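You operate a simulated robot arm through the tools that you are given. There is no shell and no other tool.

Carry out the task below with a simulated robot arm. There is one attempt and no reset: what you move stays moved.

JOB
Press the blue finished cap's spout home, then check its height and put it back in its well.
Fine: use the lever press; leave its slide out and the gauge arm aside. Where these are worked on the way, their far stop is far enough and under half their travel is too little: gauge arm.
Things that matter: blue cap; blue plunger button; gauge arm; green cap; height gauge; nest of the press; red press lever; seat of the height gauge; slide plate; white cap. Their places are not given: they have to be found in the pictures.

The check looks at the end state, three seconds after you hand in, the way a careful person would. Anything else that was tipped, shoved, dropped, spilled or broken makes it a failure. A push-on lid holds only when it is set on centred and level and pressed home; a screw cap is set on level and turned clockwise until tight.

ROBOT AND FRAMES
A 6-joint arm with a two-finger parallel gripper, fixed in place. Base frame: the origin is at the foot of the arm, x ahead of it, y to its left, z up; the work surface is at about z = 860. Units: mm, rad, N and s.
With the tool pointing down near the work surface it reaches from about 300 to 660 mm from the base axis. Its first joint turns from -2.007 to 2.007 rad. Payload 3.43 kg.
The TCP is the grasp point between the finger pads, 34 mm short of the fingertips. In the tool frame z runs along the fingers and y along their closing line. The gripper opens to 128 mm. The fingers are 24 mm wide and 12 mm thick; the gripper's body (48 by 130 mm) begins 96 mm behind the TCP.
Orientation is that of the tool frame in the base frame, as a unit quaternion [w, x, y, z]. With the fingers straight down and closing along the base's y, the tool's x points along the base's -x, its y along +y and its z along -z.

CONTROLS
- The arm moves only by the tool play_rows. Its argument "plan" is a list of rows, each an object of numbers (a shift or turn left out is 0, a gripper value left out holds the last): "x", "y", "z": the shift along the tool's x, y, z in mm; "rx", "ry", "rz": the turn, a rotation vector about the tool's x, y, z in rad. In form: [{"x": .., "y": .., "z": .., "rx": .., "ry": .., "rz": ..}, ...]. A call has 1 to 20 rows; each row shifts and turns the commanded pose from where the row before left it, along the tool's axes as they then stand. "grip" is the gripper command, from -1 (shut) to 1 (fully open), values between in proportion, set as the call begins (left out, the last holds). Rows are played at 5 a second. More than 50 mm and 0.15 rad between two rows, or a gripper value outside its range, and nothing of the call is played. A pose out of reach is approached as far as the arm can. The call stops where the force on the tool passes 50 N (or 10 N more than at its start, if that is more) or the arm is blocked; 0.2 s more then pass. The fingers move at their own pace (about 153 mm/s each) and stop on an object; they squeeze with about 26 N. The grip force told is the motor's: it shows also when the fingers shut on nothing. Time passes only in rows, and 0.2 s behind the last, so rows that do not move let the fingers close. It gives the time, the measured TCP pose, the force on the tool (base axes), the opening and the grip force at its end, in the units of the frame above (readings bear some noise), with the torque about the TCP (base axes, N m) and any sound that the robot's microphone picked up.
- Cameras (640 x 400 px; columns grow to the right, rows downward): "scene" is fixed at [51.6, -502, 1605.1]; the picture's right is [0.90, -0.43, 0.00], its down [-0.21, -0.45, -0.87] and it looks along [0.37, 0.78, -0.50] (base axes); focal length 322 px, centre (320, 200). "wrist" rides on the gripper at [76, -11, -160] in the tool frame; the picture's right is [0.15, 0.99, 0.00], its down [-0.88, 0.13, -0.46] and it looks along [-0.45, 0.07, 0.89] (tool axes); focal length 234 px, centre (320, 200).
- get_image(camera): a new picture of that camera. The clock stands still meanwhile.
- slide_trunk(by): slides the trunk up (or, below 0, down) by that many mm; the arm rides with it, the base frame stays. It gives what a move gives, with no picture.
- probe_pixels(camera, pixels): for up to 12 pixels [column, row] of the newest picture of that camera ("zoom" is the newest enlarged one), the place [x, y, z] in the base frame of the surface seen there, good to about 3 mm, but the place of the scene camera against the robot may be out by one fixed shift of up to 12 mm in any direction. The clock stands still meanwhile.
- inspect(camera, box): a new picture of the part [left, top, right, bottom] of that camera's present view, enlarged. The clock stands still meanwhile.
- close_job(): hands the job in; it is judged then, once.

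Unless the task says otherwise, let go and move clear before handing in.

The tools are called after "Emit:" as a command line: name --argument value ..., lists and objects as JSON in quotes. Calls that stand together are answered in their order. play_rows: Moves the arm, as the interface text tells. Its arguments: {"type":"object","properties":{"plan":{"type":"array"},"grip":{"type":"number"}},"required":["plan"]} The other tools are called the same way: slide_trunk (by) slides the trunk up or down; get_image (camera) takes a picture; probe_pixels (camera, pixels) gives the place of the surface under pixels of a picture; inspect (camera, box) takes an enlarged picture of a part of a camera's view; close_job () hands the job in.

At the start:

```text
time: 0.0
tcp_pos: [283.0, 262.7, 1309.0]
orientation: [-0.001, 0.0, 1.0, 0.0]
wrist_force: [-0.3, 0.3, 0.1]
moment: [-0.01, -0.01, 0.0]
grip_width: 127.8
finger_force: 0.1
trunk travel left (down, up): [-925.0, 65.0]
```

scene: 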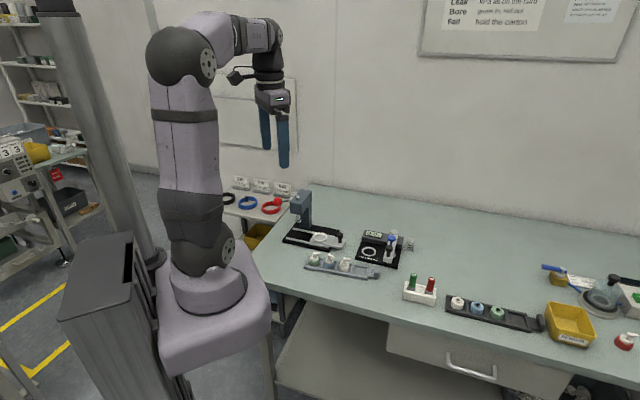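
wrist: 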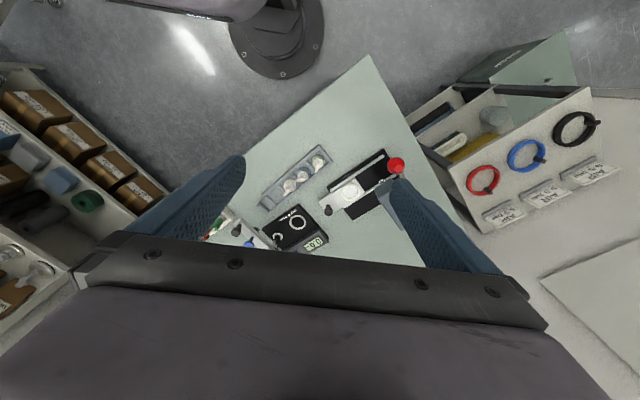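

The scene picture shows a press (around 305,225), a gauge (around 385,250), a tray of caps (around 340,265) and a second tray (around 490,310). I'll enlarge those regions first.

Emit:
inspect --camera "scene" --box '[270, 180, 430, 290]'

Emit:
inspect --camera "scene" --box '[390, 250, 560, 350]'

Emit:
inspect --camera "wrist" --box '[180, 130, 440, 270]'

```text
3.64 times, centred on (350, 235) of scene
```

zoom: 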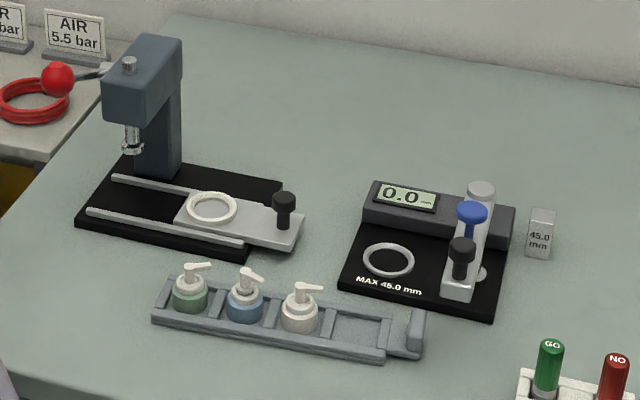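

```text
3.76 times, centred on (475, 300) of scene
```

zoom: 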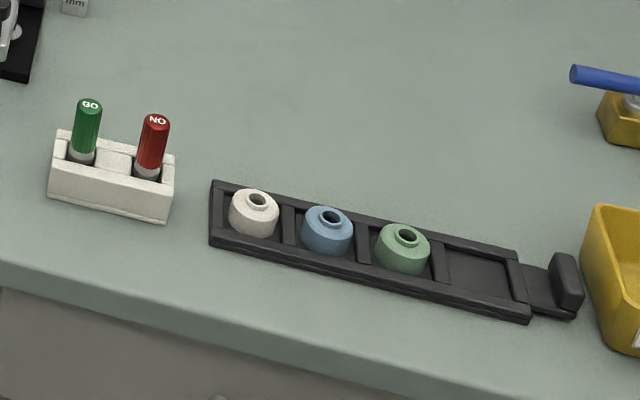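

```text
2.46 times, centred on (310, 200) of wrist
```

zoom: 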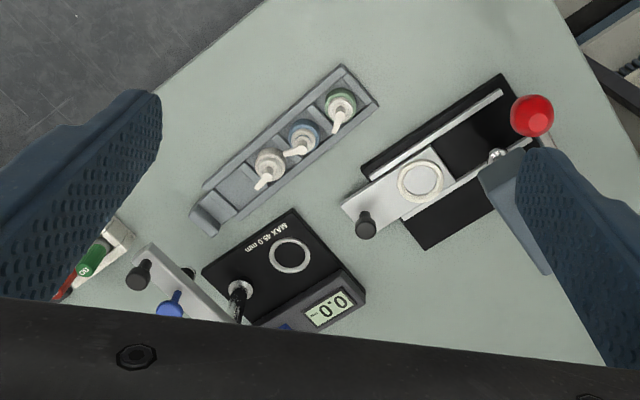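

The grey tray at the zoom's (280,170) holds the three finished caps, with blue in the middle. The press slide is out, and the gauge arm stands aside with the blue button on it. I'll probe the key places in both cameras.

Emit:
inspect --camera "wrist" --box '[180, 130, 440, 270]'

Emit:
probe_pixels --camera "zoom" --pixels '[[302, 137], [340, 100], [269, 163], [420, 182], [365, 222], [532, 112], [290, 255], [140, 272], [172, 308], [215, 205], [370, 155], [240, 287]]'

Emit:
get_image --camera "scene"

Emit:
probe_pixels --camera "scene" --pixels '[[331, 258], [317, 256], [345, 262], [322, 237], [341, 234], [284, 201], [368, 251], [385, 244], [388, 237], [374, 272], [305, 216], [303, 198]]'

```text
2.46 times, centred on (310, 200) of wrist
```

zoom: 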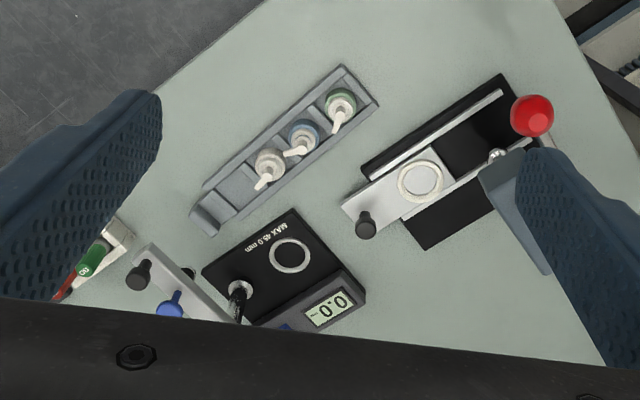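

```text
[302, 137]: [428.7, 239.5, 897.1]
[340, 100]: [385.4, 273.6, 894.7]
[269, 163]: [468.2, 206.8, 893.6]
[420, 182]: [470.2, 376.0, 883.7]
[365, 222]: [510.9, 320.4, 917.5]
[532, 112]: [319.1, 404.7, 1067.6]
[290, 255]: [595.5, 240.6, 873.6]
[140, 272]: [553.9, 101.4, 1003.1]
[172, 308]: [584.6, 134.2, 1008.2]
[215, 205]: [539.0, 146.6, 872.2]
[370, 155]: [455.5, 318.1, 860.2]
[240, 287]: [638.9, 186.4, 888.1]
```

```text
taken
```

scene: 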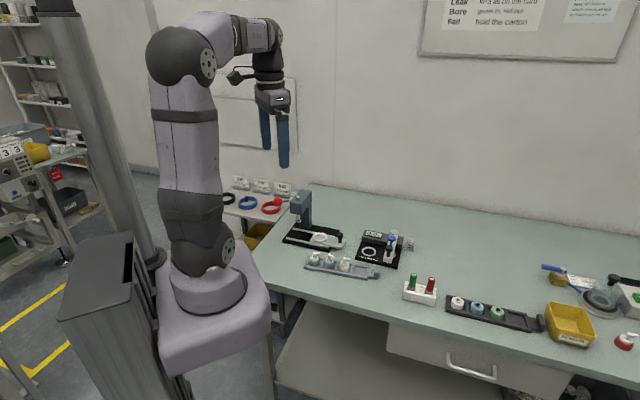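

```text
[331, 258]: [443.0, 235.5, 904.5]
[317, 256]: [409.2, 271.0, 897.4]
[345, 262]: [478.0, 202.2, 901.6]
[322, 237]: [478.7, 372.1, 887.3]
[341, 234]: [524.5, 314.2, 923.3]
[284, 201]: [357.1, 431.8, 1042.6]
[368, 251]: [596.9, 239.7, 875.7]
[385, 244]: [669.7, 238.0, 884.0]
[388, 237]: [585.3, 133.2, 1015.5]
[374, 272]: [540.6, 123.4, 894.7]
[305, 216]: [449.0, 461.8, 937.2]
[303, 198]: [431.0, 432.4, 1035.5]
```

The wrist probes put the blue cap near (429,240), the press nest near (470,376), the lever ball near (319,405,1068), the gauge seat near (596,241) and the gauge arm at z of about 1005. I'll lower the arm for a closer look, staying above everything.

Emit:
play_rows --plan '[{"x": -10, "y": -4, "z": 43}, {"x": -10, "y": -4, "z": 43}, {"x": -10, "y": -4, "z": 43}, {"x": -10, "y": -4, "z": 43}, {"x": -10, "y": -4, "z": 43}, {"x": -10, "y": -4, "z": 33}]'

Emit:
get_image --camera "wrist"

Emit:
get_image --camera "scene"

```text
time: 1.4
tcp_pos: [343.9, 241.1, 1058.5]
orientation: [0.0, 0.0, 1.0, 0.0]
wrist_force: [-0.3, -0.6, -0.4]
moment: [-0.01, 0.02, 0.03]
grip_width: 128.0
finger_force: 0.0
trunk travel left (down, up): [-925.0, 65.0]
```

```text
taken
```

wrist: 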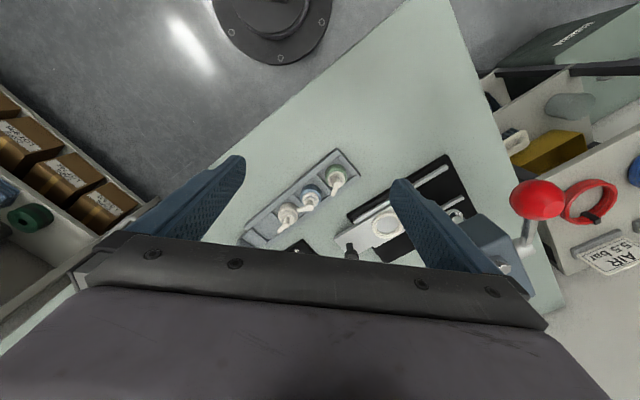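

```text
taken
```

scene: 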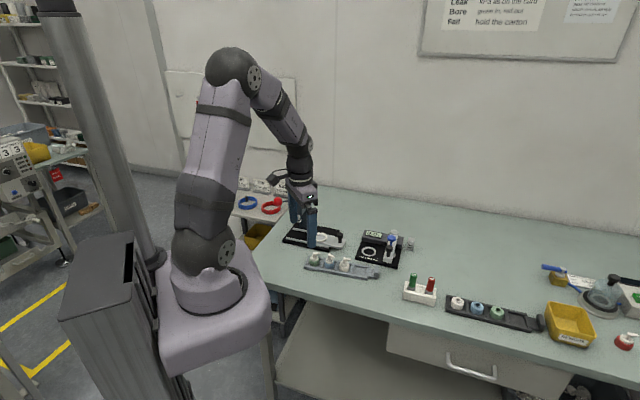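

The view is clear above row 240. I'll zoom in on the tray around (305,195) and on the press area.

Emit:
inspect --camera "wrist" --box '[230, 140, 390, 250]'

Emit:
inspect --camera "wrist" --box '[330, 130, 580, 290]'

```text
3.64 times, centred on (310, 195) of wrist
```

zoom: 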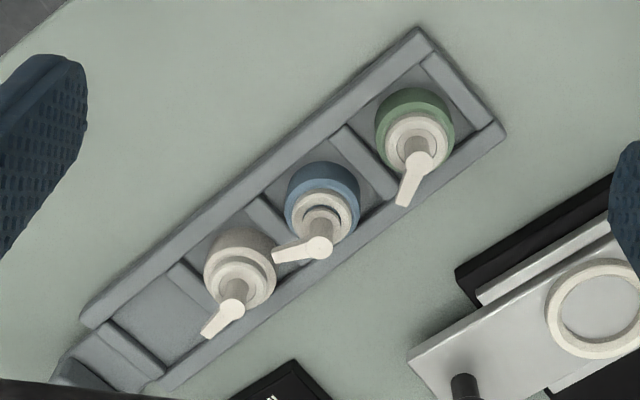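

```text
2.50 times, centred on (455, 210) of wrist
```

zoom: 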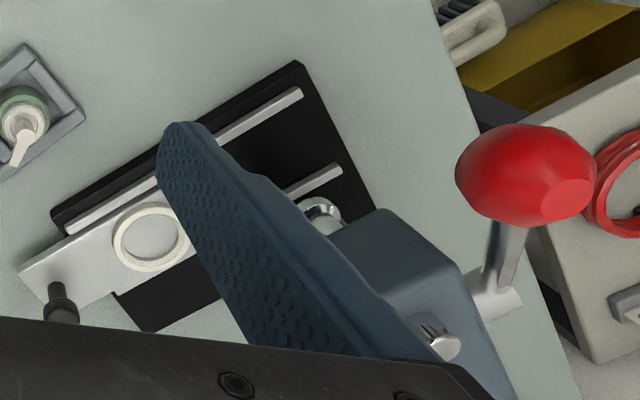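

I'll measure the tray and cap in detail from a tighter zoom on the blue cap.

Emit:
inspect --camera "wrist" --box '[275, 165, 355, 220]'

```text
7.27 times, centred on (315, 192) of wrist
```

zoom: 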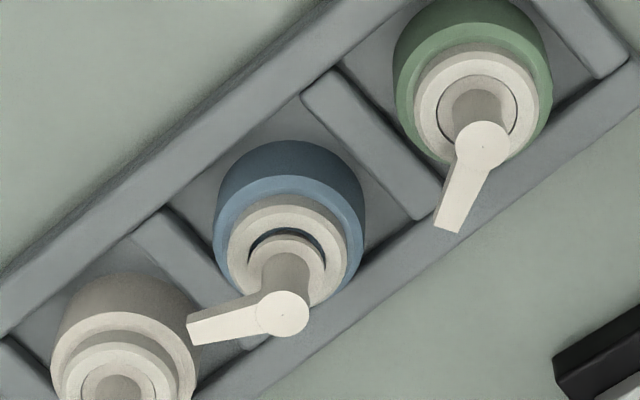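

Emit:
probe_pixels --camera "zoom" --pixels '[[285, 311], [200, 330], [240, 240], [335, 280], [290, 185], [230, 210], [348, 215], [375, 130], [200, 260], [180, 140], [420, 260], [270, 120]]'

Emit:
probe_pixels --camera "zoom" --pixels '[[482, 146], [450, 210], [430, 90], [520, 130], [480, 20], [600, 50], [470, 75], [90, 360], [240, 270], [345, 270], [140, 340], [105, 50]]'

```text
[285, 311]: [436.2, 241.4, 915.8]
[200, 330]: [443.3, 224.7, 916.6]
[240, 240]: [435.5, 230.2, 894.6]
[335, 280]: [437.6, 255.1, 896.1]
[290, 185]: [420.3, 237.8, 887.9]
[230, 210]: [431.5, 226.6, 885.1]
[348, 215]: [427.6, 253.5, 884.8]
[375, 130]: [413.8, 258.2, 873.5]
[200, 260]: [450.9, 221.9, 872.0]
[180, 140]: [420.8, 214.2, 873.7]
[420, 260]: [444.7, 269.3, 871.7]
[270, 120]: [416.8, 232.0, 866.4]
```

```text
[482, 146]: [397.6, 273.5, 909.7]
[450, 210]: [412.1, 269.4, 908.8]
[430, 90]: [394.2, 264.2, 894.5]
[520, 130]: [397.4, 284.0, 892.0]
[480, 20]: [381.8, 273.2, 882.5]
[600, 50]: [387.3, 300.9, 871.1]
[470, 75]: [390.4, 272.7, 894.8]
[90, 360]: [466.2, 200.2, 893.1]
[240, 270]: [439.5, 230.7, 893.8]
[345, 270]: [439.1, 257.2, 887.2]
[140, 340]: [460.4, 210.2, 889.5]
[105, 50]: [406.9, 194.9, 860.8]
```

The blue cap's head top is at z≈916 and green's is at ≈909.5, so blue's spout stands about 6 mm proud. Its axis is near (436,241) and the body radius is about 15.5. Next I'll raise the arm and look at the press and gauge from above.

Emit:
play_rows --plan '[{"x": 5, "y": 10, "z": -40}, {"x": 5, "y": 10, "z": -40}, {"x": 5, "y": 10, "z": -40}, {"x": 5, "y": 10, "z": -40}]'

Emit:
get_image --camera "wrist"

Emit:
inspect --camera "wrist" --box '[310, 130, 470, 240]'

```text
time: 2.4
tcp_pos: [322.8, 279.5, 1221.6]
orientation: [-0.001, 0.0, 1.0, 0.0]
wrist_force: [0.3, -0.1, -1.0]
moment: [0.0, 0.0, 0.01]
grip_width: 128.2
finger_force: 0.0
trunk travel left (down, up): [-925.0, 65.0]
```

```text
taken
```

wrist: 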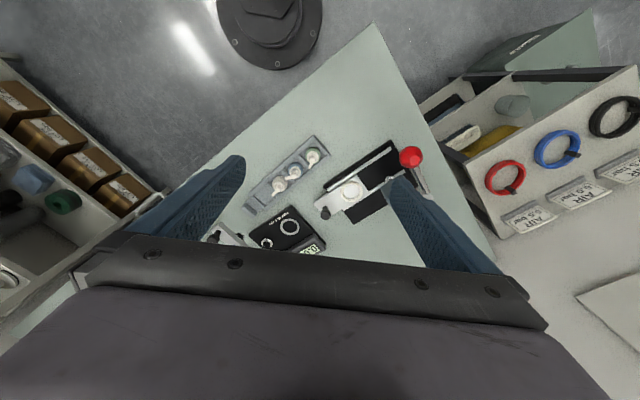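

```text
3.64 times, centred on (390, 185) of wrist
```

zoom: 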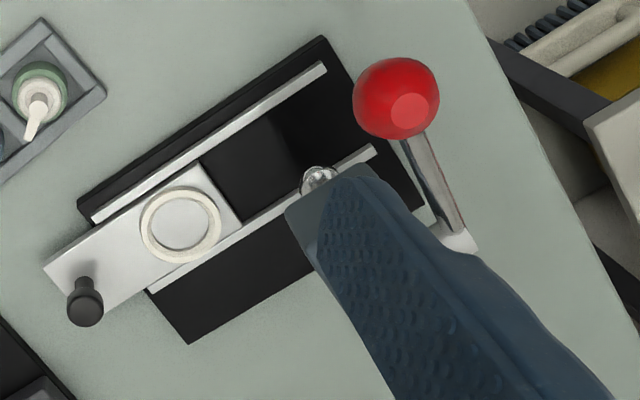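

Emit:
probe_pixels --camera "zoom" --pixels '[[395, 95], [410, 110], [425, 160], [445, 205], [460, 238], [320, 175], [95, 218], [325, 70], [155, 290], [370, 155], [320, 40], [80, 205]]'

Emit:
probe_pixels --camera "zoom" --pixels '[[180, 222], [143, 225], [218, 222], [180, 189], [180, 259], [85, 308], [85, 285], [45, 265], [210, 160], [240, 213], [190, 342], [250, 160]]'

```text
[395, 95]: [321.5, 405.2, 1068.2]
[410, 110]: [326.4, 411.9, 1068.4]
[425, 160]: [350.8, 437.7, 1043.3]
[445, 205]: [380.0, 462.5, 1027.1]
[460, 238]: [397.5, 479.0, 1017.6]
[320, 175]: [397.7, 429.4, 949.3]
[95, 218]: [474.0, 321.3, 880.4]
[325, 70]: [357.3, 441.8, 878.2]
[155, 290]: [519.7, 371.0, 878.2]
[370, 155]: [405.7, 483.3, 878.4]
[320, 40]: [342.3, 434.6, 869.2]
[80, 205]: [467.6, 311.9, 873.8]
```

```text
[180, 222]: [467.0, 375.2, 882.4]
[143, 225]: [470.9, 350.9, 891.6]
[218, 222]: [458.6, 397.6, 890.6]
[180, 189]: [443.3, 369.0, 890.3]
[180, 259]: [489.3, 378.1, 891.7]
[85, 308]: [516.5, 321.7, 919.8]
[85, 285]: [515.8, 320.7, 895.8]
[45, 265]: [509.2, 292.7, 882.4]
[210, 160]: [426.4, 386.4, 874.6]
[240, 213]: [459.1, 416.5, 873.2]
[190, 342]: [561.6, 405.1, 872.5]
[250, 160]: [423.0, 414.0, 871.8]
```

The press rails run along about (-0.70,0.71). The nest ring centre is near (465.5,374), with its floor at z≈882 and rim at z≈891, and the lever ball's top is at (324,409,1068). Now I'll move over to look at the gauge.

Emit:
play_rows --plan '[{"x": -26, "y": -20, "z": 12}, {"x": -26, "y": -20, "z": 12}, {"x": -26, "y": -20, "z": 12}, {"x": -26, "y": -20, "z": 12}, {"x": -26, "y": -20, "z": 12}]'

Emit:
get_image --camera "wrist"

Emit:
inspect --camera "wrist" --box '[220, 110, 400, 240]'

```text
time: 3.6
tcp_pos: [456.5, 178.9, 1160.9]
orientation: [-0.001, 0.0, 1.0, 0.001]
wrist_force: [0.1, -0.4, 0.7]
moment: [0.02, 0.02, -0.02]
grip_width: 128.0
finger_force: 0.1
trunk travel left (down, up): [-925.0, 65.0]
```

```text
taken
```

wrist: 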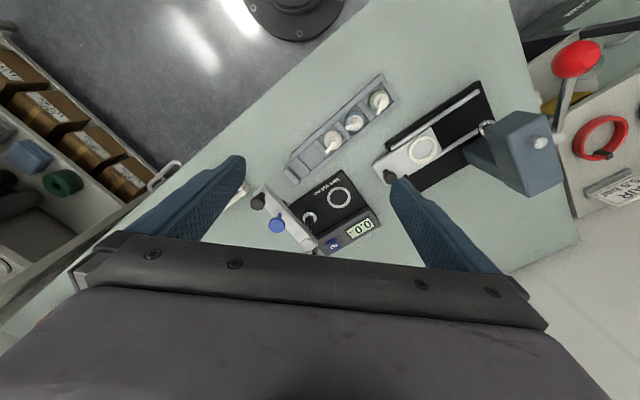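

```text
3.08 times, centred on (310, 175) of wrist
```

zoom: 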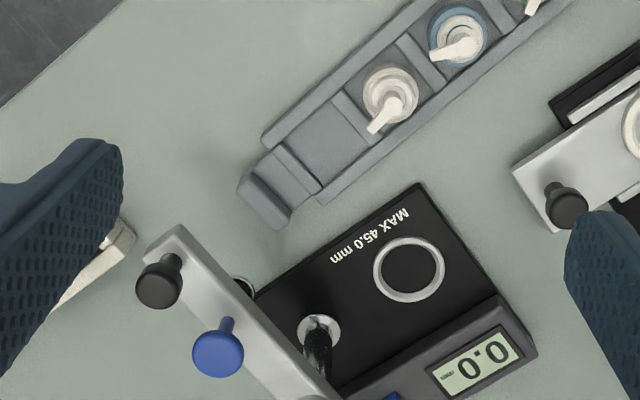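

The gauge arm, black knob and blue button show at the zoom's (160,280) and (220,350), but the column is still hidden. I'll move forward to see it.

Emit:
play_rows --plan '[{"x": -25, "y": -4}, {"x": -25, "y": -4}, {"x": -25, "y": -4}, {"x": -25, "y": -4}]'

Emit:
get_image --camera "wrist"

Emit:
inspect --camera "wrist" --box '[240, 100, 400, 230]'

```text
time: 4.6
tcp_pos: [552.6, 161.8, 1161.1]
orientation: [-0.001, 0.0, 1.0, -0.001]
wrist_force: [-0.2, 0.9, 0.4]
moment: [0.01, 0.02, -0.05]
grip_width: 128.0
finger_force: 0.1
trunk travel left (down, up): [-925.0, 65.0]
```

```text
taken
```

wrist: 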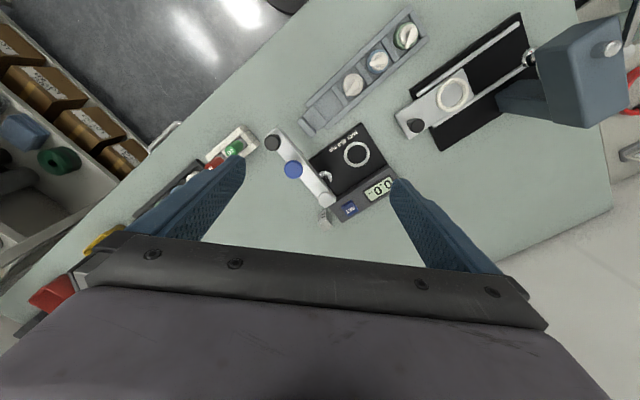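

```text
3.08 times, centred on (320, 165) of wrist
```

zoom: 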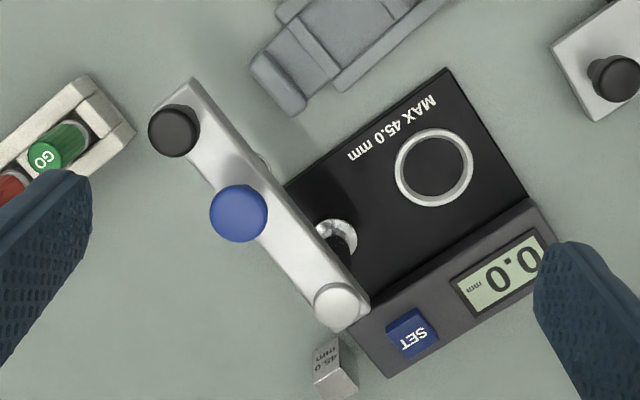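

Emit:
probe_pixels --camera "zoom" --pixels '[[335, 303], [238, 213], [173, 130], [195, 95], [335, 228], [264, 160], [433, 170], [400, 170], [468, 170], [433, 133], [433, 203], [410, 335]]'

Emit:
probe_pixels --camera "zoom" --pixels '[[180, 88], [220, 135], [290, 250], [440, 75], [520, 190], [300, 180], [340, 350], [500, 270], [360, 300], [250, 250], [285, 100], [260, 60]]'

```text
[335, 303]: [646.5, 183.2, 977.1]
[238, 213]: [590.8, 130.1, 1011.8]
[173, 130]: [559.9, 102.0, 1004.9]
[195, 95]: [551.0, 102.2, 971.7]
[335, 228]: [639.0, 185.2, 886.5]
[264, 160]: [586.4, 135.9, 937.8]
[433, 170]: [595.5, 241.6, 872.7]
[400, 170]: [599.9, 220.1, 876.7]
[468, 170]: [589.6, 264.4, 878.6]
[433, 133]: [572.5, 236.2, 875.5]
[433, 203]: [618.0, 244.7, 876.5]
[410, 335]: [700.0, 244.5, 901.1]
```

```text
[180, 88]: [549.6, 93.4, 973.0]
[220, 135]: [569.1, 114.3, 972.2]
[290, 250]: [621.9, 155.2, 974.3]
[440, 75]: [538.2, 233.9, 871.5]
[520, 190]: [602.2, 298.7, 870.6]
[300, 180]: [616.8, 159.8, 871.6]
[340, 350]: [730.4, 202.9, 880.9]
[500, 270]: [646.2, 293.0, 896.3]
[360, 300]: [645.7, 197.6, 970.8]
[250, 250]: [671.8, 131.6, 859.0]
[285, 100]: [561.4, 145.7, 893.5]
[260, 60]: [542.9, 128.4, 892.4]
```

The gauge column is near (645,183.5), the blue button near (591,130,1012), the knob near (560,102,1005) and the seat centre near (595,241.5), so the arm swings about 94°. I'll go over the blue cap, staying high, and turn the tool so the fingers close along the 45° line with the camera on the open side.

Emit:
play_rows --plan '[{"x": 29, "y": 19.8}, {"x": 29, "y": 19.8}, {"x": 29, "y": 19.8}, {"x": 29, "y": 19.8}, {"rz": -0.147}, {"rz": -0.147}, {"rz": -0.147}, {"rz": -0.147}, {"rz": -0.147}, {"rz": -0.147}, {"rz": -0.147}, {"rz": -0.147}, {"rz": -0.147}, {"rz": -0.147}, {"rz": -0.147}, {"rz": -0.147}, {"rz": -0.147}, {"rz": -0.147}, {"rz": -0.147}, {"rz": -0.147}]'

Emit:
get_image --camera "wrist"

Emit:
get_image --camera "scene"

```text
time: 8.8
tcp_pos: [437.5, 241.6, 1162.5]
orientation: [0.0, 0.923, -0.384, 0.0]
wrist_force: [0.2, 0.3, 0.2]
moment: [-0.04, 0.01, -0.01]
grip_width: 128.1
finger_force: 0.1
trunk travel left (down, up): [-925.0, 65.0]
```

```text
taken
```

wrist: 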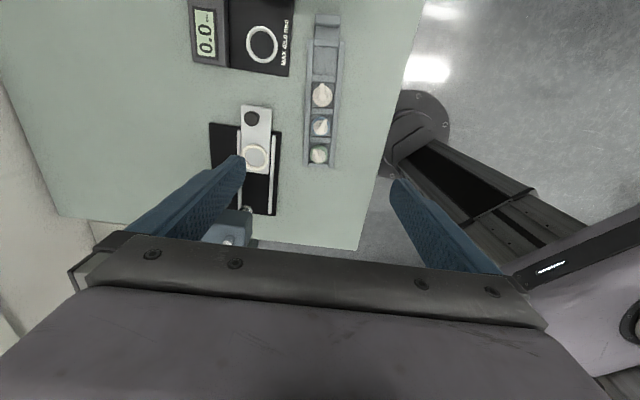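

```text
taken
```

scene: 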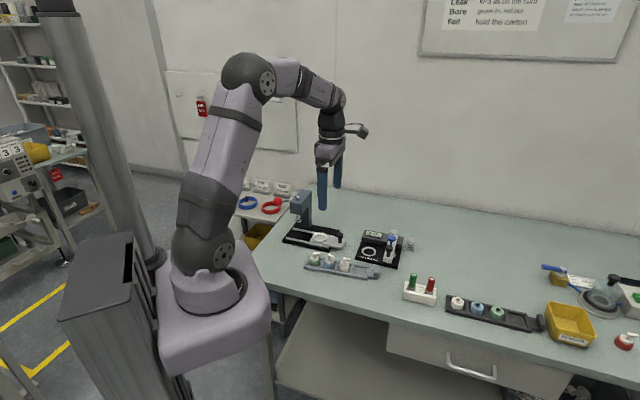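

The turn worked and the camera is now on the open side. I'll zoom on the tray and press from here to refine the positions.

Emit:
inspect --camera "wrist" --box '[280, 80, 360, 170]'

Emit:
probe_pixels --camera "wrist" --pixels '[[320, 126], [319, 155], [322, 95], [254, 157], [251, 117], [262, 45], [229, 240], [246, 210], [320, 120]]'

Emit:
inspect --camera "wrist" --box '[195, 90, 295, 250]'

```text
4.44 times, centred on (320, 125) of wrist
```

zoom: 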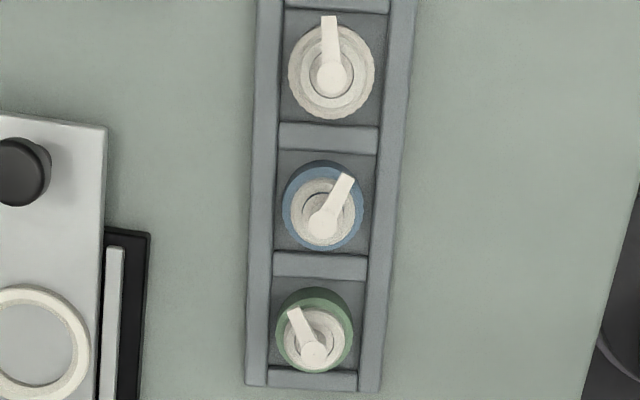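

```text
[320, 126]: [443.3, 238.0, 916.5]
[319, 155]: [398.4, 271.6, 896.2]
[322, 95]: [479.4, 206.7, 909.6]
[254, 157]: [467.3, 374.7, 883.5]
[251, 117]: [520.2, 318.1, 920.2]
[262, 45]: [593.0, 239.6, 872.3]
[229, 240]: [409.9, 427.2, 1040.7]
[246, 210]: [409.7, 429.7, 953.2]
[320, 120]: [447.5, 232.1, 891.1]
```

```text
2.50 times, centred on (245, 170) of wrist
```

zoom: 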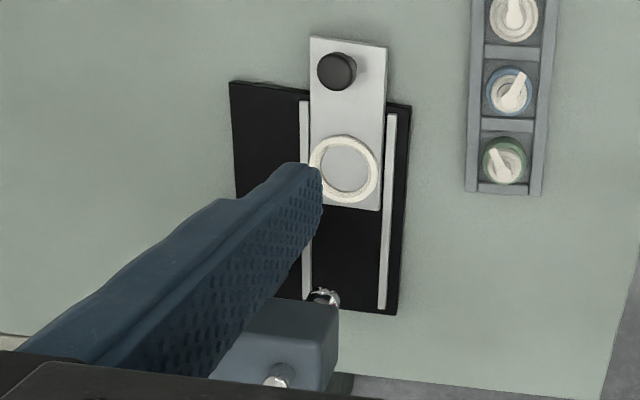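

Emit:
play_rows --plan '[{"z": 45}, {"z": 45}, {"z": 45}, {"z": 25}]'

Emit:
get_image --camera "wrist"

Emit:
inspect --camera "wrist" --box '[270, 110, 370, 180]'

```text
time: 9.8
tcp_pos: [438.2, 238.9, 999.9]
orientation: [0.0, 0.923, -0.385, 0.0]
wrist_force: [0.5, -0.2, 0.0]
moment: [0.03, -0.01, 0.02]
grip_width: 127.9
finger_force: 0.0
trunk travel left (down, up): [-925.0, 65.0]
```

```text
taken
```

wrist: 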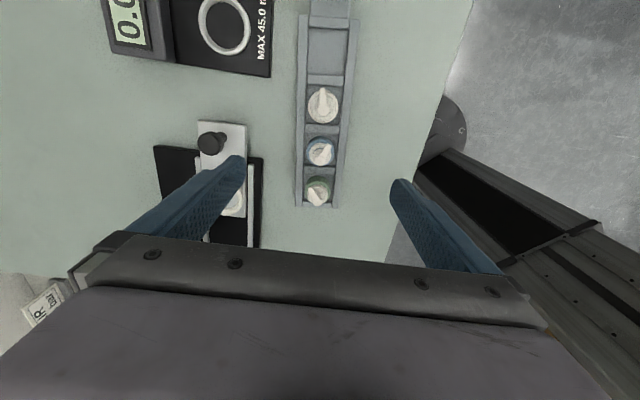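

```text
5.71 times, centred on (320, 145) of wrist
```

zoom: 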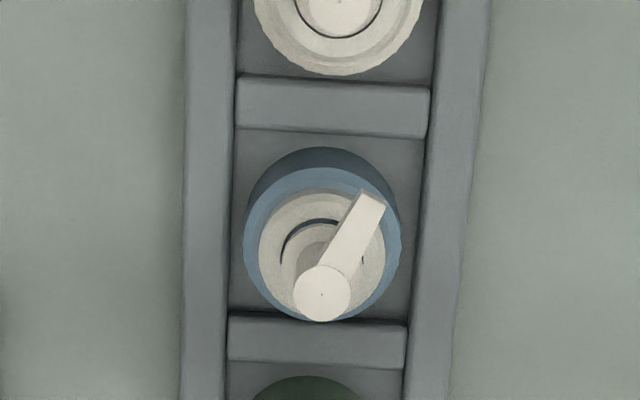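

Emit:
probe_pixels --camera "zoom" --pixels '[[321, 295], [372, 203], [248, 245], [398, 245], [321, 175], [321, 155], [265, 245], [383, 245], [210, 245], [445, 245], [320, 105], [320, 345]]'

Emit:
probe_pixels --camera "zoom" --pixels '[[250, 225], [393, 225], [258, 285], [385, 285], [187, 245], [470, 245], [240, 165], [410, 300], [240, 300], [415, 165], [300, 205], [290, 140]]'

```text
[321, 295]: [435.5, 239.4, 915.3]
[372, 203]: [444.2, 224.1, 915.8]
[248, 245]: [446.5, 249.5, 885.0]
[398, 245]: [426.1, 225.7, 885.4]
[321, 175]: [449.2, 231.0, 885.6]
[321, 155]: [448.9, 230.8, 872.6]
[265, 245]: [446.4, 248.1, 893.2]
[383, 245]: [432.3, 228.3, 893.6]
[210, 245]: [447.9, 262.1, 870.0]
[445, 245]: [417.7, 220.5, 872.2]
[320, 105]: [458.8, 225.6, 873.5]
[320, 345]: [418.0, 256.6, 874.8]
```

```text
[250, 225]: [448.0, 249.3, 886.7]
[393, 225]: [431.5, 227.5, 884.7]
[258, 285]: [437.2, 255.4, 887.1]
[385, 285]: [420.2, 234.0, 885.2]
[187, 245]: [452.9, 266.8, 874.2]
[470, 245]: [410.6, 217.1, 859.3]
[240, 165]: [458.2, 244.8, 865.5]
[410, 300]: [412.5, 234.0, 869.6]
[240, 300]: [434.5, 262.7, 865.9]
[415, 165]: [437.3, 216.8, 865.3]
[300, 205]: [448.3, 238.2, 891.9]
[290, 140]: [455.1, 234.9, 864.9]
```

The blue cap axis comes out at about (436,239.7), its body is held by the well floor at z≈865.5, and the tray rim is at ≈873.5. I'll narrow the fingers to about 60 mm and come down partway.

Emit:
play_rows --plan '[{"x": 0, "y": 2.5, "z": 20}, {"z": 20}, {"z": 10}]' --grip -0.06

Emit:
play_rows --plan '[{"z": 0}]'

Emit:
play_rows --plan '[{"z": 0}]'

Emit:
get_image --camera "wrist"

Emit:
inspect --camera "wrist" --box '[240, 120, 400, 220]'

```text
time: 10.6
tcp_pos: [436.2, 237.4, 951.6]
orientation: [0.0, 0.923, -0.385, 0.0]
wrist_force: [-0.7, -0.3, 0.2]
moment: [0.01, -0.02, 0.02]
grip_width: 60.3
finger_force: 0.0
trunk travel left (down, up): [-925.0, 65.0]
```

```text
time: 11.0
tcp_pos: [435.2, 237.7, 950.7]
orientation: [0.0, 0.923, -0.385, 0.0]
wrist_force: [0.0, 0.7, 0.4]
moment: [-0.02, 0.02, 0.0]
grip_width: 60.3
finger_force: 0.1
trunk travel left (down, up): [-925.0, 65.0]
```

```text
time: 11.4
tcp_pos: [435.2, 237.8, 949.8]
orientation: [0.001, 0.923, -0.385, 0.001]
wrist_force: [0.2, 0.2, 0.1]
moment: [-0.02, 0.04, -0.03]
grip_width: 60.2
finger_force: 0.1
trunk travel left (down, up): [-925.0, 65.0]
```

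```text
taken
```

wrist: 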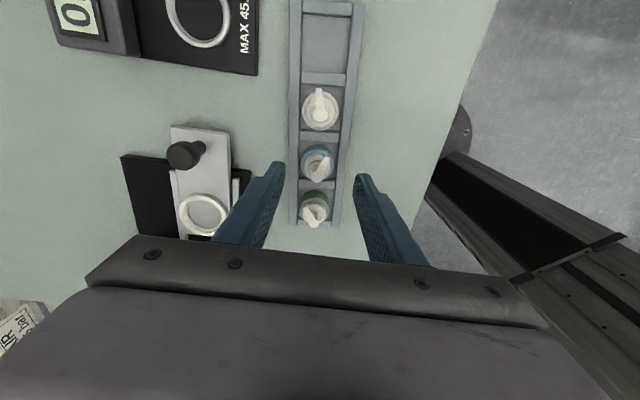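

```text
4.00 times, centred on (320, 170) of wrist
```

zoom: 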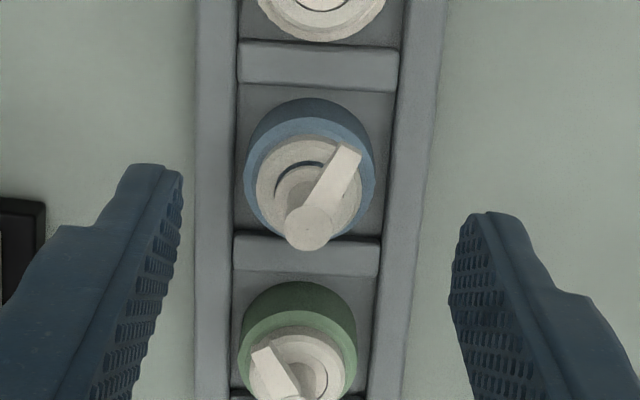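

The cap's head at wrist pixel (317,176) is about 2.4 mm off the tool axis along the closing line. I'll correct that and come down so the fingertips sit at z≈876.5, just above the tray rim.

Emit:
play_rows --plan '[{"y": -2.4, "z": 14}, {"z": 14}, {"z": 11}]'

Emit:
play_rows --plan '[{"z": 0}]'

Emit:
inspect --camera "wrist" --box '[240, 120, 400, 220]'

Emit:
inspect --camera "scene" --box '[290, 220, 390, 290]'

```text
time: 12.2
tcp_pos: [437.3, 239.6, 911.8]
orientation: [-0.001, 0.923, -0.386, 0.0]
wrist_force: [1.2, -0.3, -0.2]
moment: [0.0, 0.01, 0.01]
grip_width: 60.4
finger_force: 0.0
trunk travel left (down, up): [-925.0, 65.0]
```

```text
time: 12.6
tcp_pos: [436.4, 239.0, 912.6]
orientation: [-0.001, 0.923, -0.385, 0.0]
wrist_force: [0.0, 1.0, -0.3]
moment: [-0.01, -0.03, 0.02]
grip_width: 60.4
finger_force: 0.1
trunk travel left (down, up): [-925.0, 65.0]
```

```text
4.00 times, centred on (320, 170) of wrist
```

zoom: 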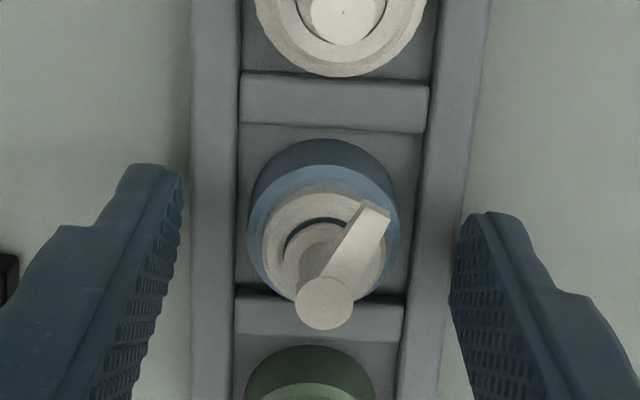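

```text
5.71 times, centred on (340, 255) of scene
```

zoom: 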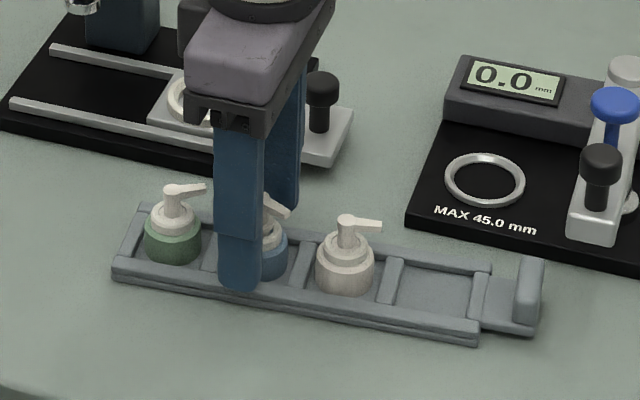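

The fingers straddle the body, with tips about 4 mm above the rim. I'll make a tiny correction and close on the body.

Emit:
play_rows --plan '[{"y": 0.7, "z": 1}]'

Emit:
play_rows --plan '[{"z": 0}, {"z": 0}, {"z": 0}, {"z": 0}]' --grip -1

Emit:
inspect --camera "wrist" --box '[240, 120, 400, 220]'

Emit:
inspect --camera "scene" --box '[290, 220, 390, 290]'

```text
time: 13.0
tcp_pos: [436.3, 241.1, 910.4]
orientation: [0.0, 0.923, -0.384, 0.001]
wrist_force: [0.0, 0.7, -0.6]
moment: [0.01, -0.02, -0.04]
grip_width: 60.2
finger_force: 0.1
trunk travel left (down, up): [-925.0, 65.0]
```

```text
time: 14.0
tcp_pos: [436.3, 241.6, 910.9]
orientation: [0.0, 0.923, -0.386, 0.0]
wrist_force: [-0.2, -0.3, -0.3]
moment: [0.0, 0.0, 0.0]
grip_width: 29.6
finger_force: 10.0
trunk travel left (down, up): [-925.0, 65.0]
```

```text
4.00 times, centred on (320, 170) of wrist
```

zoom: 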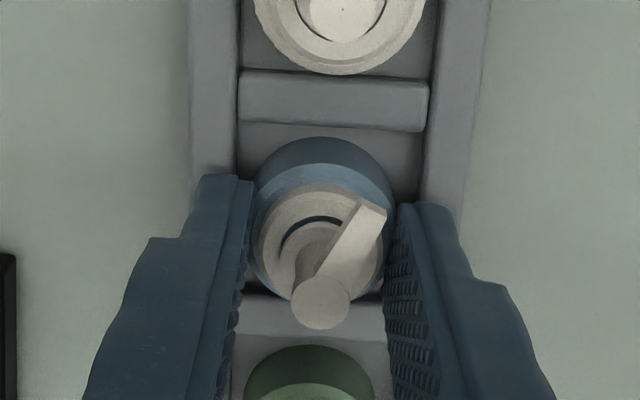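

```text
5.71 times, centred on (340, 255) of scene
```

zoom: 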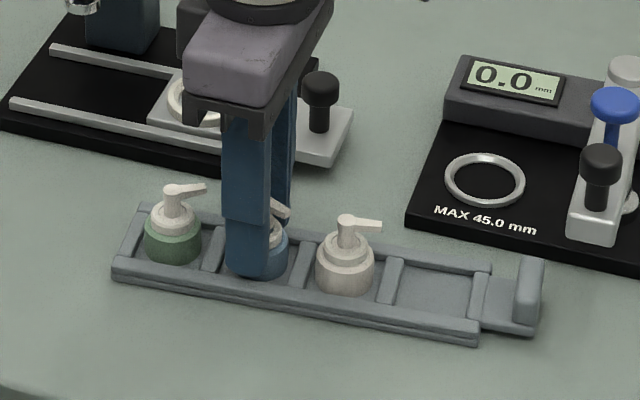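

The fingers hold the body at 29.6 mm opening. I'll let the grip build, then lift straight up slowly and check.

Emit:
play_rows --plan '[{"z": 0}, {"z": 0}]'

Emit:
play_rows --plan '[{"z": -3}, {"z": -5}, {"z": -7}]'

Emit:
inspect --camera "scene" --box '[290, 220, 390, 290]'

Emit:
inspect --camera "wrist" --box '[240, 120, 400, 220]'

```text
time: 14.6
tcp_pos: [436.5, 240.7, 910.8]
orientation: [0.0, 0.923, -0.385, 0.0]
wrist_force: [-0.4, 0.2, -0.3]
moment: [0.0, -0.04, -0.02]
grip_width: 29.4
finger_force: 9.4
trunk travel left (down, up): [-925.0, 65.0]
```

```text
time: 15.4
tcp_pos: [435.1, 241.0, 928.4]
orientation: [-0.001, 0.923, -0.385, 0.001]
wrist_force: [0.6, 0.0, 0.7]
moment: [0.01, 0.02, -0.01]
grip_width: 29.5
finger_force: 10.0
trunk travel left (down, up): [-925.0, 65.0]
```

```text
5.71 times, centred on (340, 255) of scene
```

zoom: 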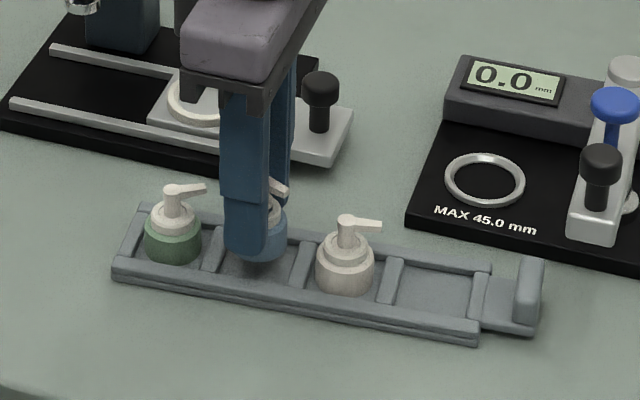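

```text
4.00 times, centred on (320, 170) of wrist
```

zoom: 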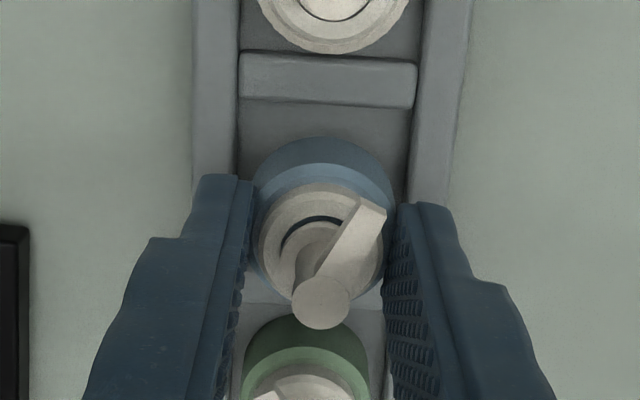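

The cap came up cleanly with the fingers. I'll raise it and carry it over to the press nest.

Emit:
play_rows --plan '[{"z": -20}, {"z": -20}, {"z": -19}, {"x": -12.3, "y": -19.2}, {"x": -12.3, "y": -19.2}, {"x": -12.3, "y": -19.2}, {"x": -12.3, "y": -19.2}, {"x": -12.3, "y": -19.2}, {"x": -12.3, "y": -19.2}]'

Emit:
play_rows --plan '[{"z": 0}]'

Emit:
get_image --camera "wrist"

Emit:
inspect --camera "wrist" --box '[240, 110, 400, 220]'

```text
time: 17.4
tcp_pos: [465.2, 375.5, 985.3]
orientation: [0.001, 0.923, -0.385, 0.0]
wrist_force: [-0.1, 0.8, -0.4]
moment: [-0.03, -0.02, 0.04]
grip_width: 29.4
finger_force: 9.8
trunk travel left (down, up): [-925.0, 65.0]
```

```text
time: 17.8
tcp_pos: [465.3, 374.5, 985.5]
orientation: [0.0, 0.923, -0.385, 0.0]
wrist_force: [-0.9, 0.0, -0.3]
moment: [-0.03, 0.02, 0.03]
grip_width: 29.6
finger_force: 10.0
trunk travel left (down, up): [-925.0, 65.0]
```

```text
taken
```

wrist: 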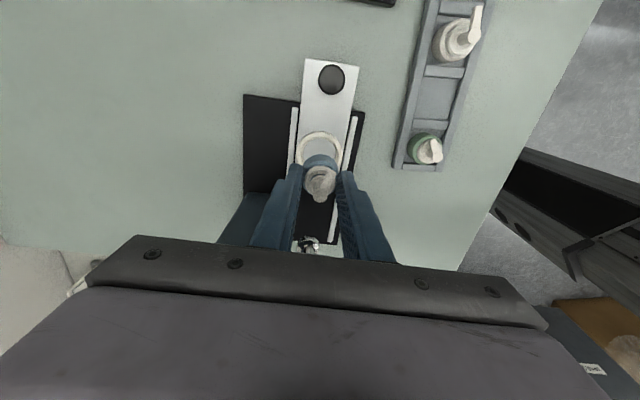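

```text
3.64 times, centred on (320, 165) of wrist
```

zoom: 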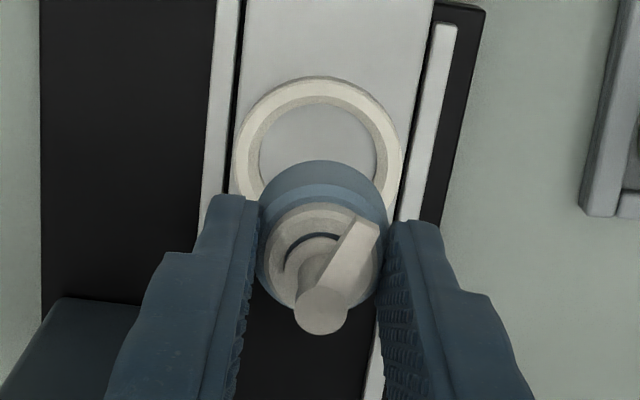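

Emit:
probe_pixels --camera "zoom" --pixels '[[240, 165], [394, 165], [316, 90], [260, 112], [375, 112], [316, 140], [322, 308], [365, 228], [262, 240], [385, 240], [318, 190], [318, 172]]'

Emit:
probe_pixels --camera "zoom" --pixels '[[245, 145], [388, 145], [300, 92], [335, 92], [322, 300], [322, 315], [312, 308], [332, 308], [268, 200], [372, 200], [290, 192], [345, 192]]'

```text
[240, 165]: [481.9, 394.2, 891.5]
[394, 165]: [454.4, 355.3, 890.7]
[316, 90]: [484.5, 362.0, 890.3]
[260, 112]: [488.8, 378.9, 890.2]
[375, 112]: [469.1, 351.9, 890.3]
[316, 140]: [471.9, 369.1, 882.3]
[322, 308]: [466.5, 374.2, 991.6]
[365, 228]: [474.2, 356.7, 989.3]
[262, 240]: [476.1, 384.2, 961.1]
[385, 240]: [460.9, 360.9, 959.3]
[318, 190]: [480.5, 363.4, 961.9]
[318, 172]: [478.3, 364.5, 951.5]
```

```text
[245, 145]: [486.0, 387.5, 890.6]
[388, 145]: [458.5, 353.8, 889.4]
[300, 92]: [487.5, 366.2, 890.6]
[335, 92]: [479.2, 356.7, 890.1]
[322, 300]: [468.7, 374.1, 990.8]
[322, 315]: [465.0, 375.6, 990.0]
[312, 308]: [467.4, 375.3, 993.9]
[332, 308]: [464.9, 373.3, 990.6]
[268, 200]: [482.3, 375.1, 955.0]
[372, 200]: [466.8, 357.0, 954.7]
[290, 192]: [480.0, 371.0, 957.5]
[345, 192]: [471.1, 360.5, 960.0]
```

By probing, the ring centre (466.3,376) and the cap axis agree to within about 1–2 mm, and there's about 4 mm of radial clearance. I'll nudge it and lower most of the way.

Emit:
play_rows --plan '[{"x": -1, "y": -1, "z": 15}, {"z": 15}, {"z": 10}, {"z": 5}]'

Emit:
inspect --camera "wrist" --box '[240, 110, 400, 220]'

Emit:
inspect --camera "scene" --box '[280, 180, 380, 260]'

```text
time: 18.8
tcp_pos: [465.9, 375.3, 939.5]
orientation: [0.001, 0.923, -0.385, 0.0]
wrist_force: [-0.3, -0.1, -0.4]
moment: [0.01, 0.0, -0.01]
grip_width: 29.6
finger_force: 10.4
trunk travel left (down, up): [-925.0, 65.0]
```

```text
3.64 times, centred on (320, 165) of wrist
```

zoom: 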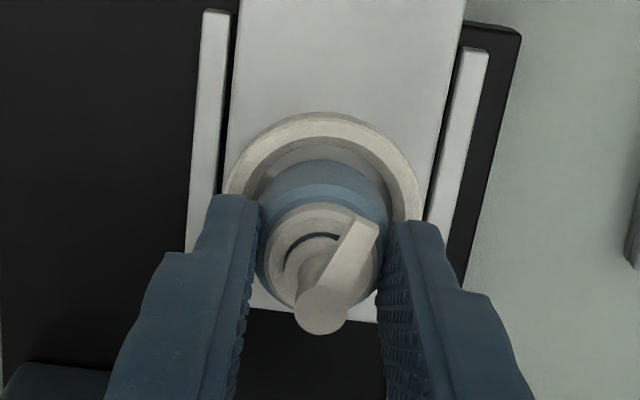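

```text
5.00 times, centred on (330, 220) of scene
```

zoom: 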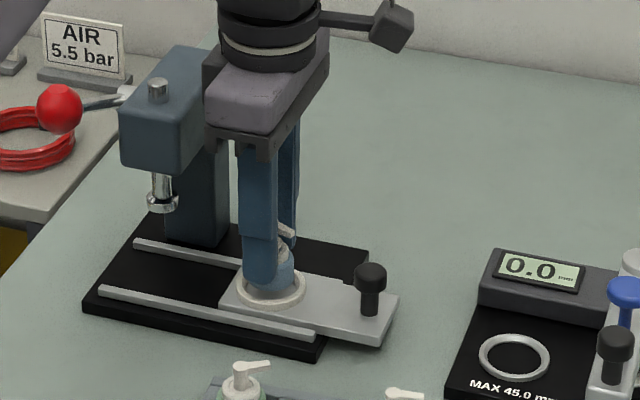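

The cap is centred over the ring to within about 1 mm in both directions. I'll lower it slowly to contact.

Emit:
play_rows --plan '[{"z": 2}, {"z": 2}, {"z": 2}, {"z": 1.5}]'

Emit:
play_rows --plan '[{"z": 1}, {"z": 1}]'

Emit:
inspect --camera "wrist" --box '[240, 110, 400, 220]'

Emit:
inspect --camera "scene" --box '[310, 210, 360, 250]'

```text
time: 19.8
tcp_pos: [465.7, 376.4, 932.2]
orientation: [0.0, 0.923, -0.385, 0.0]
wrist_force: [0.4, -0.7, -0.2]
moment: [-0.01, 0.0, -0.02]
grip_width: 29.6
finger_force: 10.1
trunk travel left (down, up): [-925.0, 65.0]
```

```text
time: 20.4
tcp_pos: [466.4, 376.1, 930.7]
orientation: [0.001, 0.923, -0.385, 0.0]
wrist_force: [0.4, 0.4, -0.4]
moment: [-0.04, -0.02, -0.01]
grip_width: 29.5
finger_force: 9.9
trunk travel left (down, up): [-925.0, 65.0]
```

```text
3.64 times, centred on (320, 165) of wrist
```

zoom: 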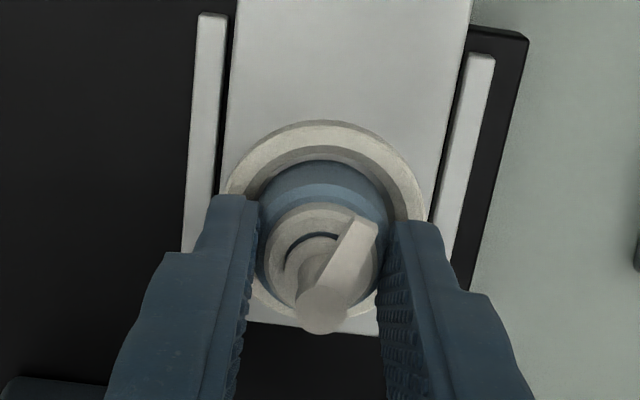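

```text
10.00 times, centred on (335, 230) of scene
```

zoom: 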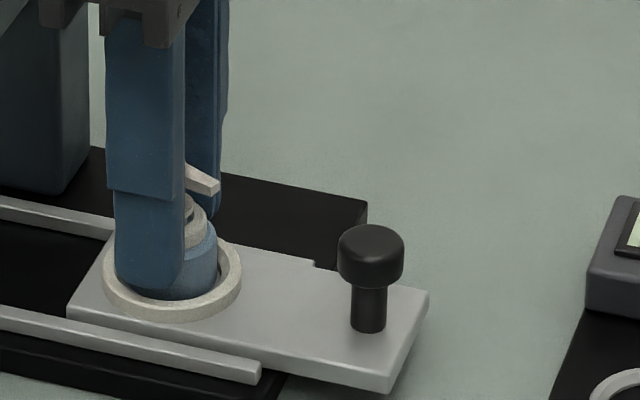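

There's no contact yet; the cap bottom is about 1–2 mm above the nest floor. I'll continue in small steps.

Emit:
play_rows --plan '[{"z": 0.7}]'

Emit:
play_rows --plan '[{"z": 0.7}]'

Emit:
play_rows --plan '[{"z": 0.6}]'

```text
time: 20.8
tcp_pos: [465.9, 376.3, 930.6]
orientation: [0.0, 0.923, -0.385, 0.0]
wrist_force: [1.0, -0.1, -0.8]
moment: [-0.02, 0.01, -0.01]
grip_width: 29.7
finger_force: 10.0
trunk travel left (down, up): [-925.0, 65.0]
```

```text
time: 21.2
tcp_pos: [466.4, 375.1, 931.5]
orientation: [0.0, 0.923, -0.386, 0.0]
wrist_force: [-0.2, 0.8, -0.3]
moment: [0.02, 0.03, -0.01]
grip_width: 29.5
finger_force: 10.0
trunk travel left (down, up): [-925.0, 65.0]
```

```text
time: 21.6
tcp_pos: [466.6, 376.2, 929.9]
orientation: [0.0, 0.923, -0.385, -0.001]
wrist_force: [0.0, -0.6, -0.3]
moment: [0.01, -0.02, 0.02]
grip_width: 29.3
finger_force: 10.3
trunk travel left (down, up): [-925.0, 65.0]
```

Emit:
play_rows --plan '[{"z": 0.7}]'

Emit:
play_rows --plan '[{"z": 0}]'

Emit:
inspect --camera "wrist" --box '[240, 110, 400, 220]'

Emit:
inspect --camera "scene" --box '[310, 210, 360, 250]'

```text
time: 22.0
tcp_pos: [467.0, 376.1, 929.2]
orientation: [0.0, 0.923, -0.385, 0.0]
wrist_force: [0.0, -0.5, -0.7]
moment: [-0.01, 0.01, 0.02]
grip_width: 29.7
finger_force: 11.0
trunk travel left (down, up): [-925.0, 65.0]
```

```text
time: 22.4
tcp_pos: [465.9, 375.2, 928.2]
orientation: [0.001, 0.923, -0.385, 0.0]
wrist_force: [-0.1, 0.4, -0.1]
moment: [0.02, -0.01, 0.03]
grip_width: 29.6
finger_force: 10.2
trunk travel left (down, up): [-925.0, 65.0]
```

```text
3.64 times, centred on (320, 165) of wrist
```

zoom: 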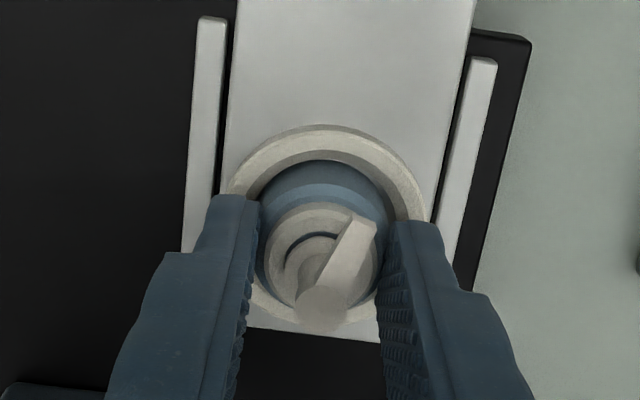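

```text
10.00 times, centred on (335, 230) of scene
```

zoom: 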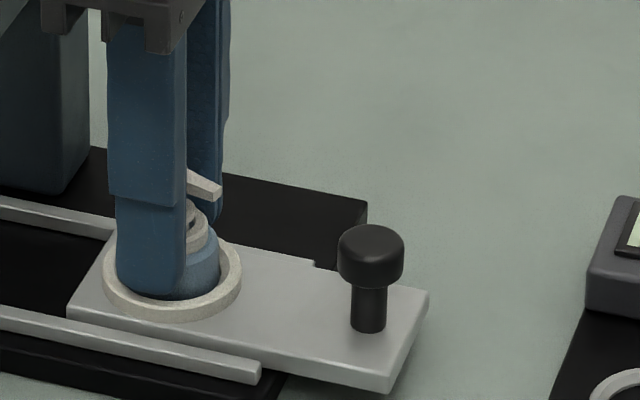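

Emit:
play_rows --plan '[{"z": 0.6}]'

Emit:
play_rows --plan '[{"z": 0.6}]'

Emit:
play_rows --plan '[{"z": 0}]'

```text
time: 22.8
tcp_pos: [466.6, 375.0, 928.1]
orientation: [0.0, 0.923, -0.385, -0.001]
wrist_force: [-0.7, 0.3, 0.4]
moment: [0.06, -0.04, 0.01]
grip_width: 29.5
finger_force: 10.1
trunk travel left (down, up): [-925.0, 65.0]
```

```text
time: 23.2
tcp_pos: [466.8, 375.1, 927.5]
orientation: [-0.001, 0.923, -0.385, 0.0]
wrist_force: [-0.4, 0.1, 2.9]
moment: [0.08, -0.07, 0.0]
grip_width: 29.5
finger_force: 10.0
trunk travel left (down, up): [-925.0, 65.0]
```

```text
time: 23.6
tcp_pos: [466.5, 376.1, 927.5]
orientation: [-0.001, 0.923, -0.385, 0.0]
wrist_force: [-0.1, 0.2, 3.3]
moment: [0.01, 0.0, -0.02]
grip_width: 30.9
finger_force: 10.3
trunk travel left (down, up): [-925.0, 65.0]
```

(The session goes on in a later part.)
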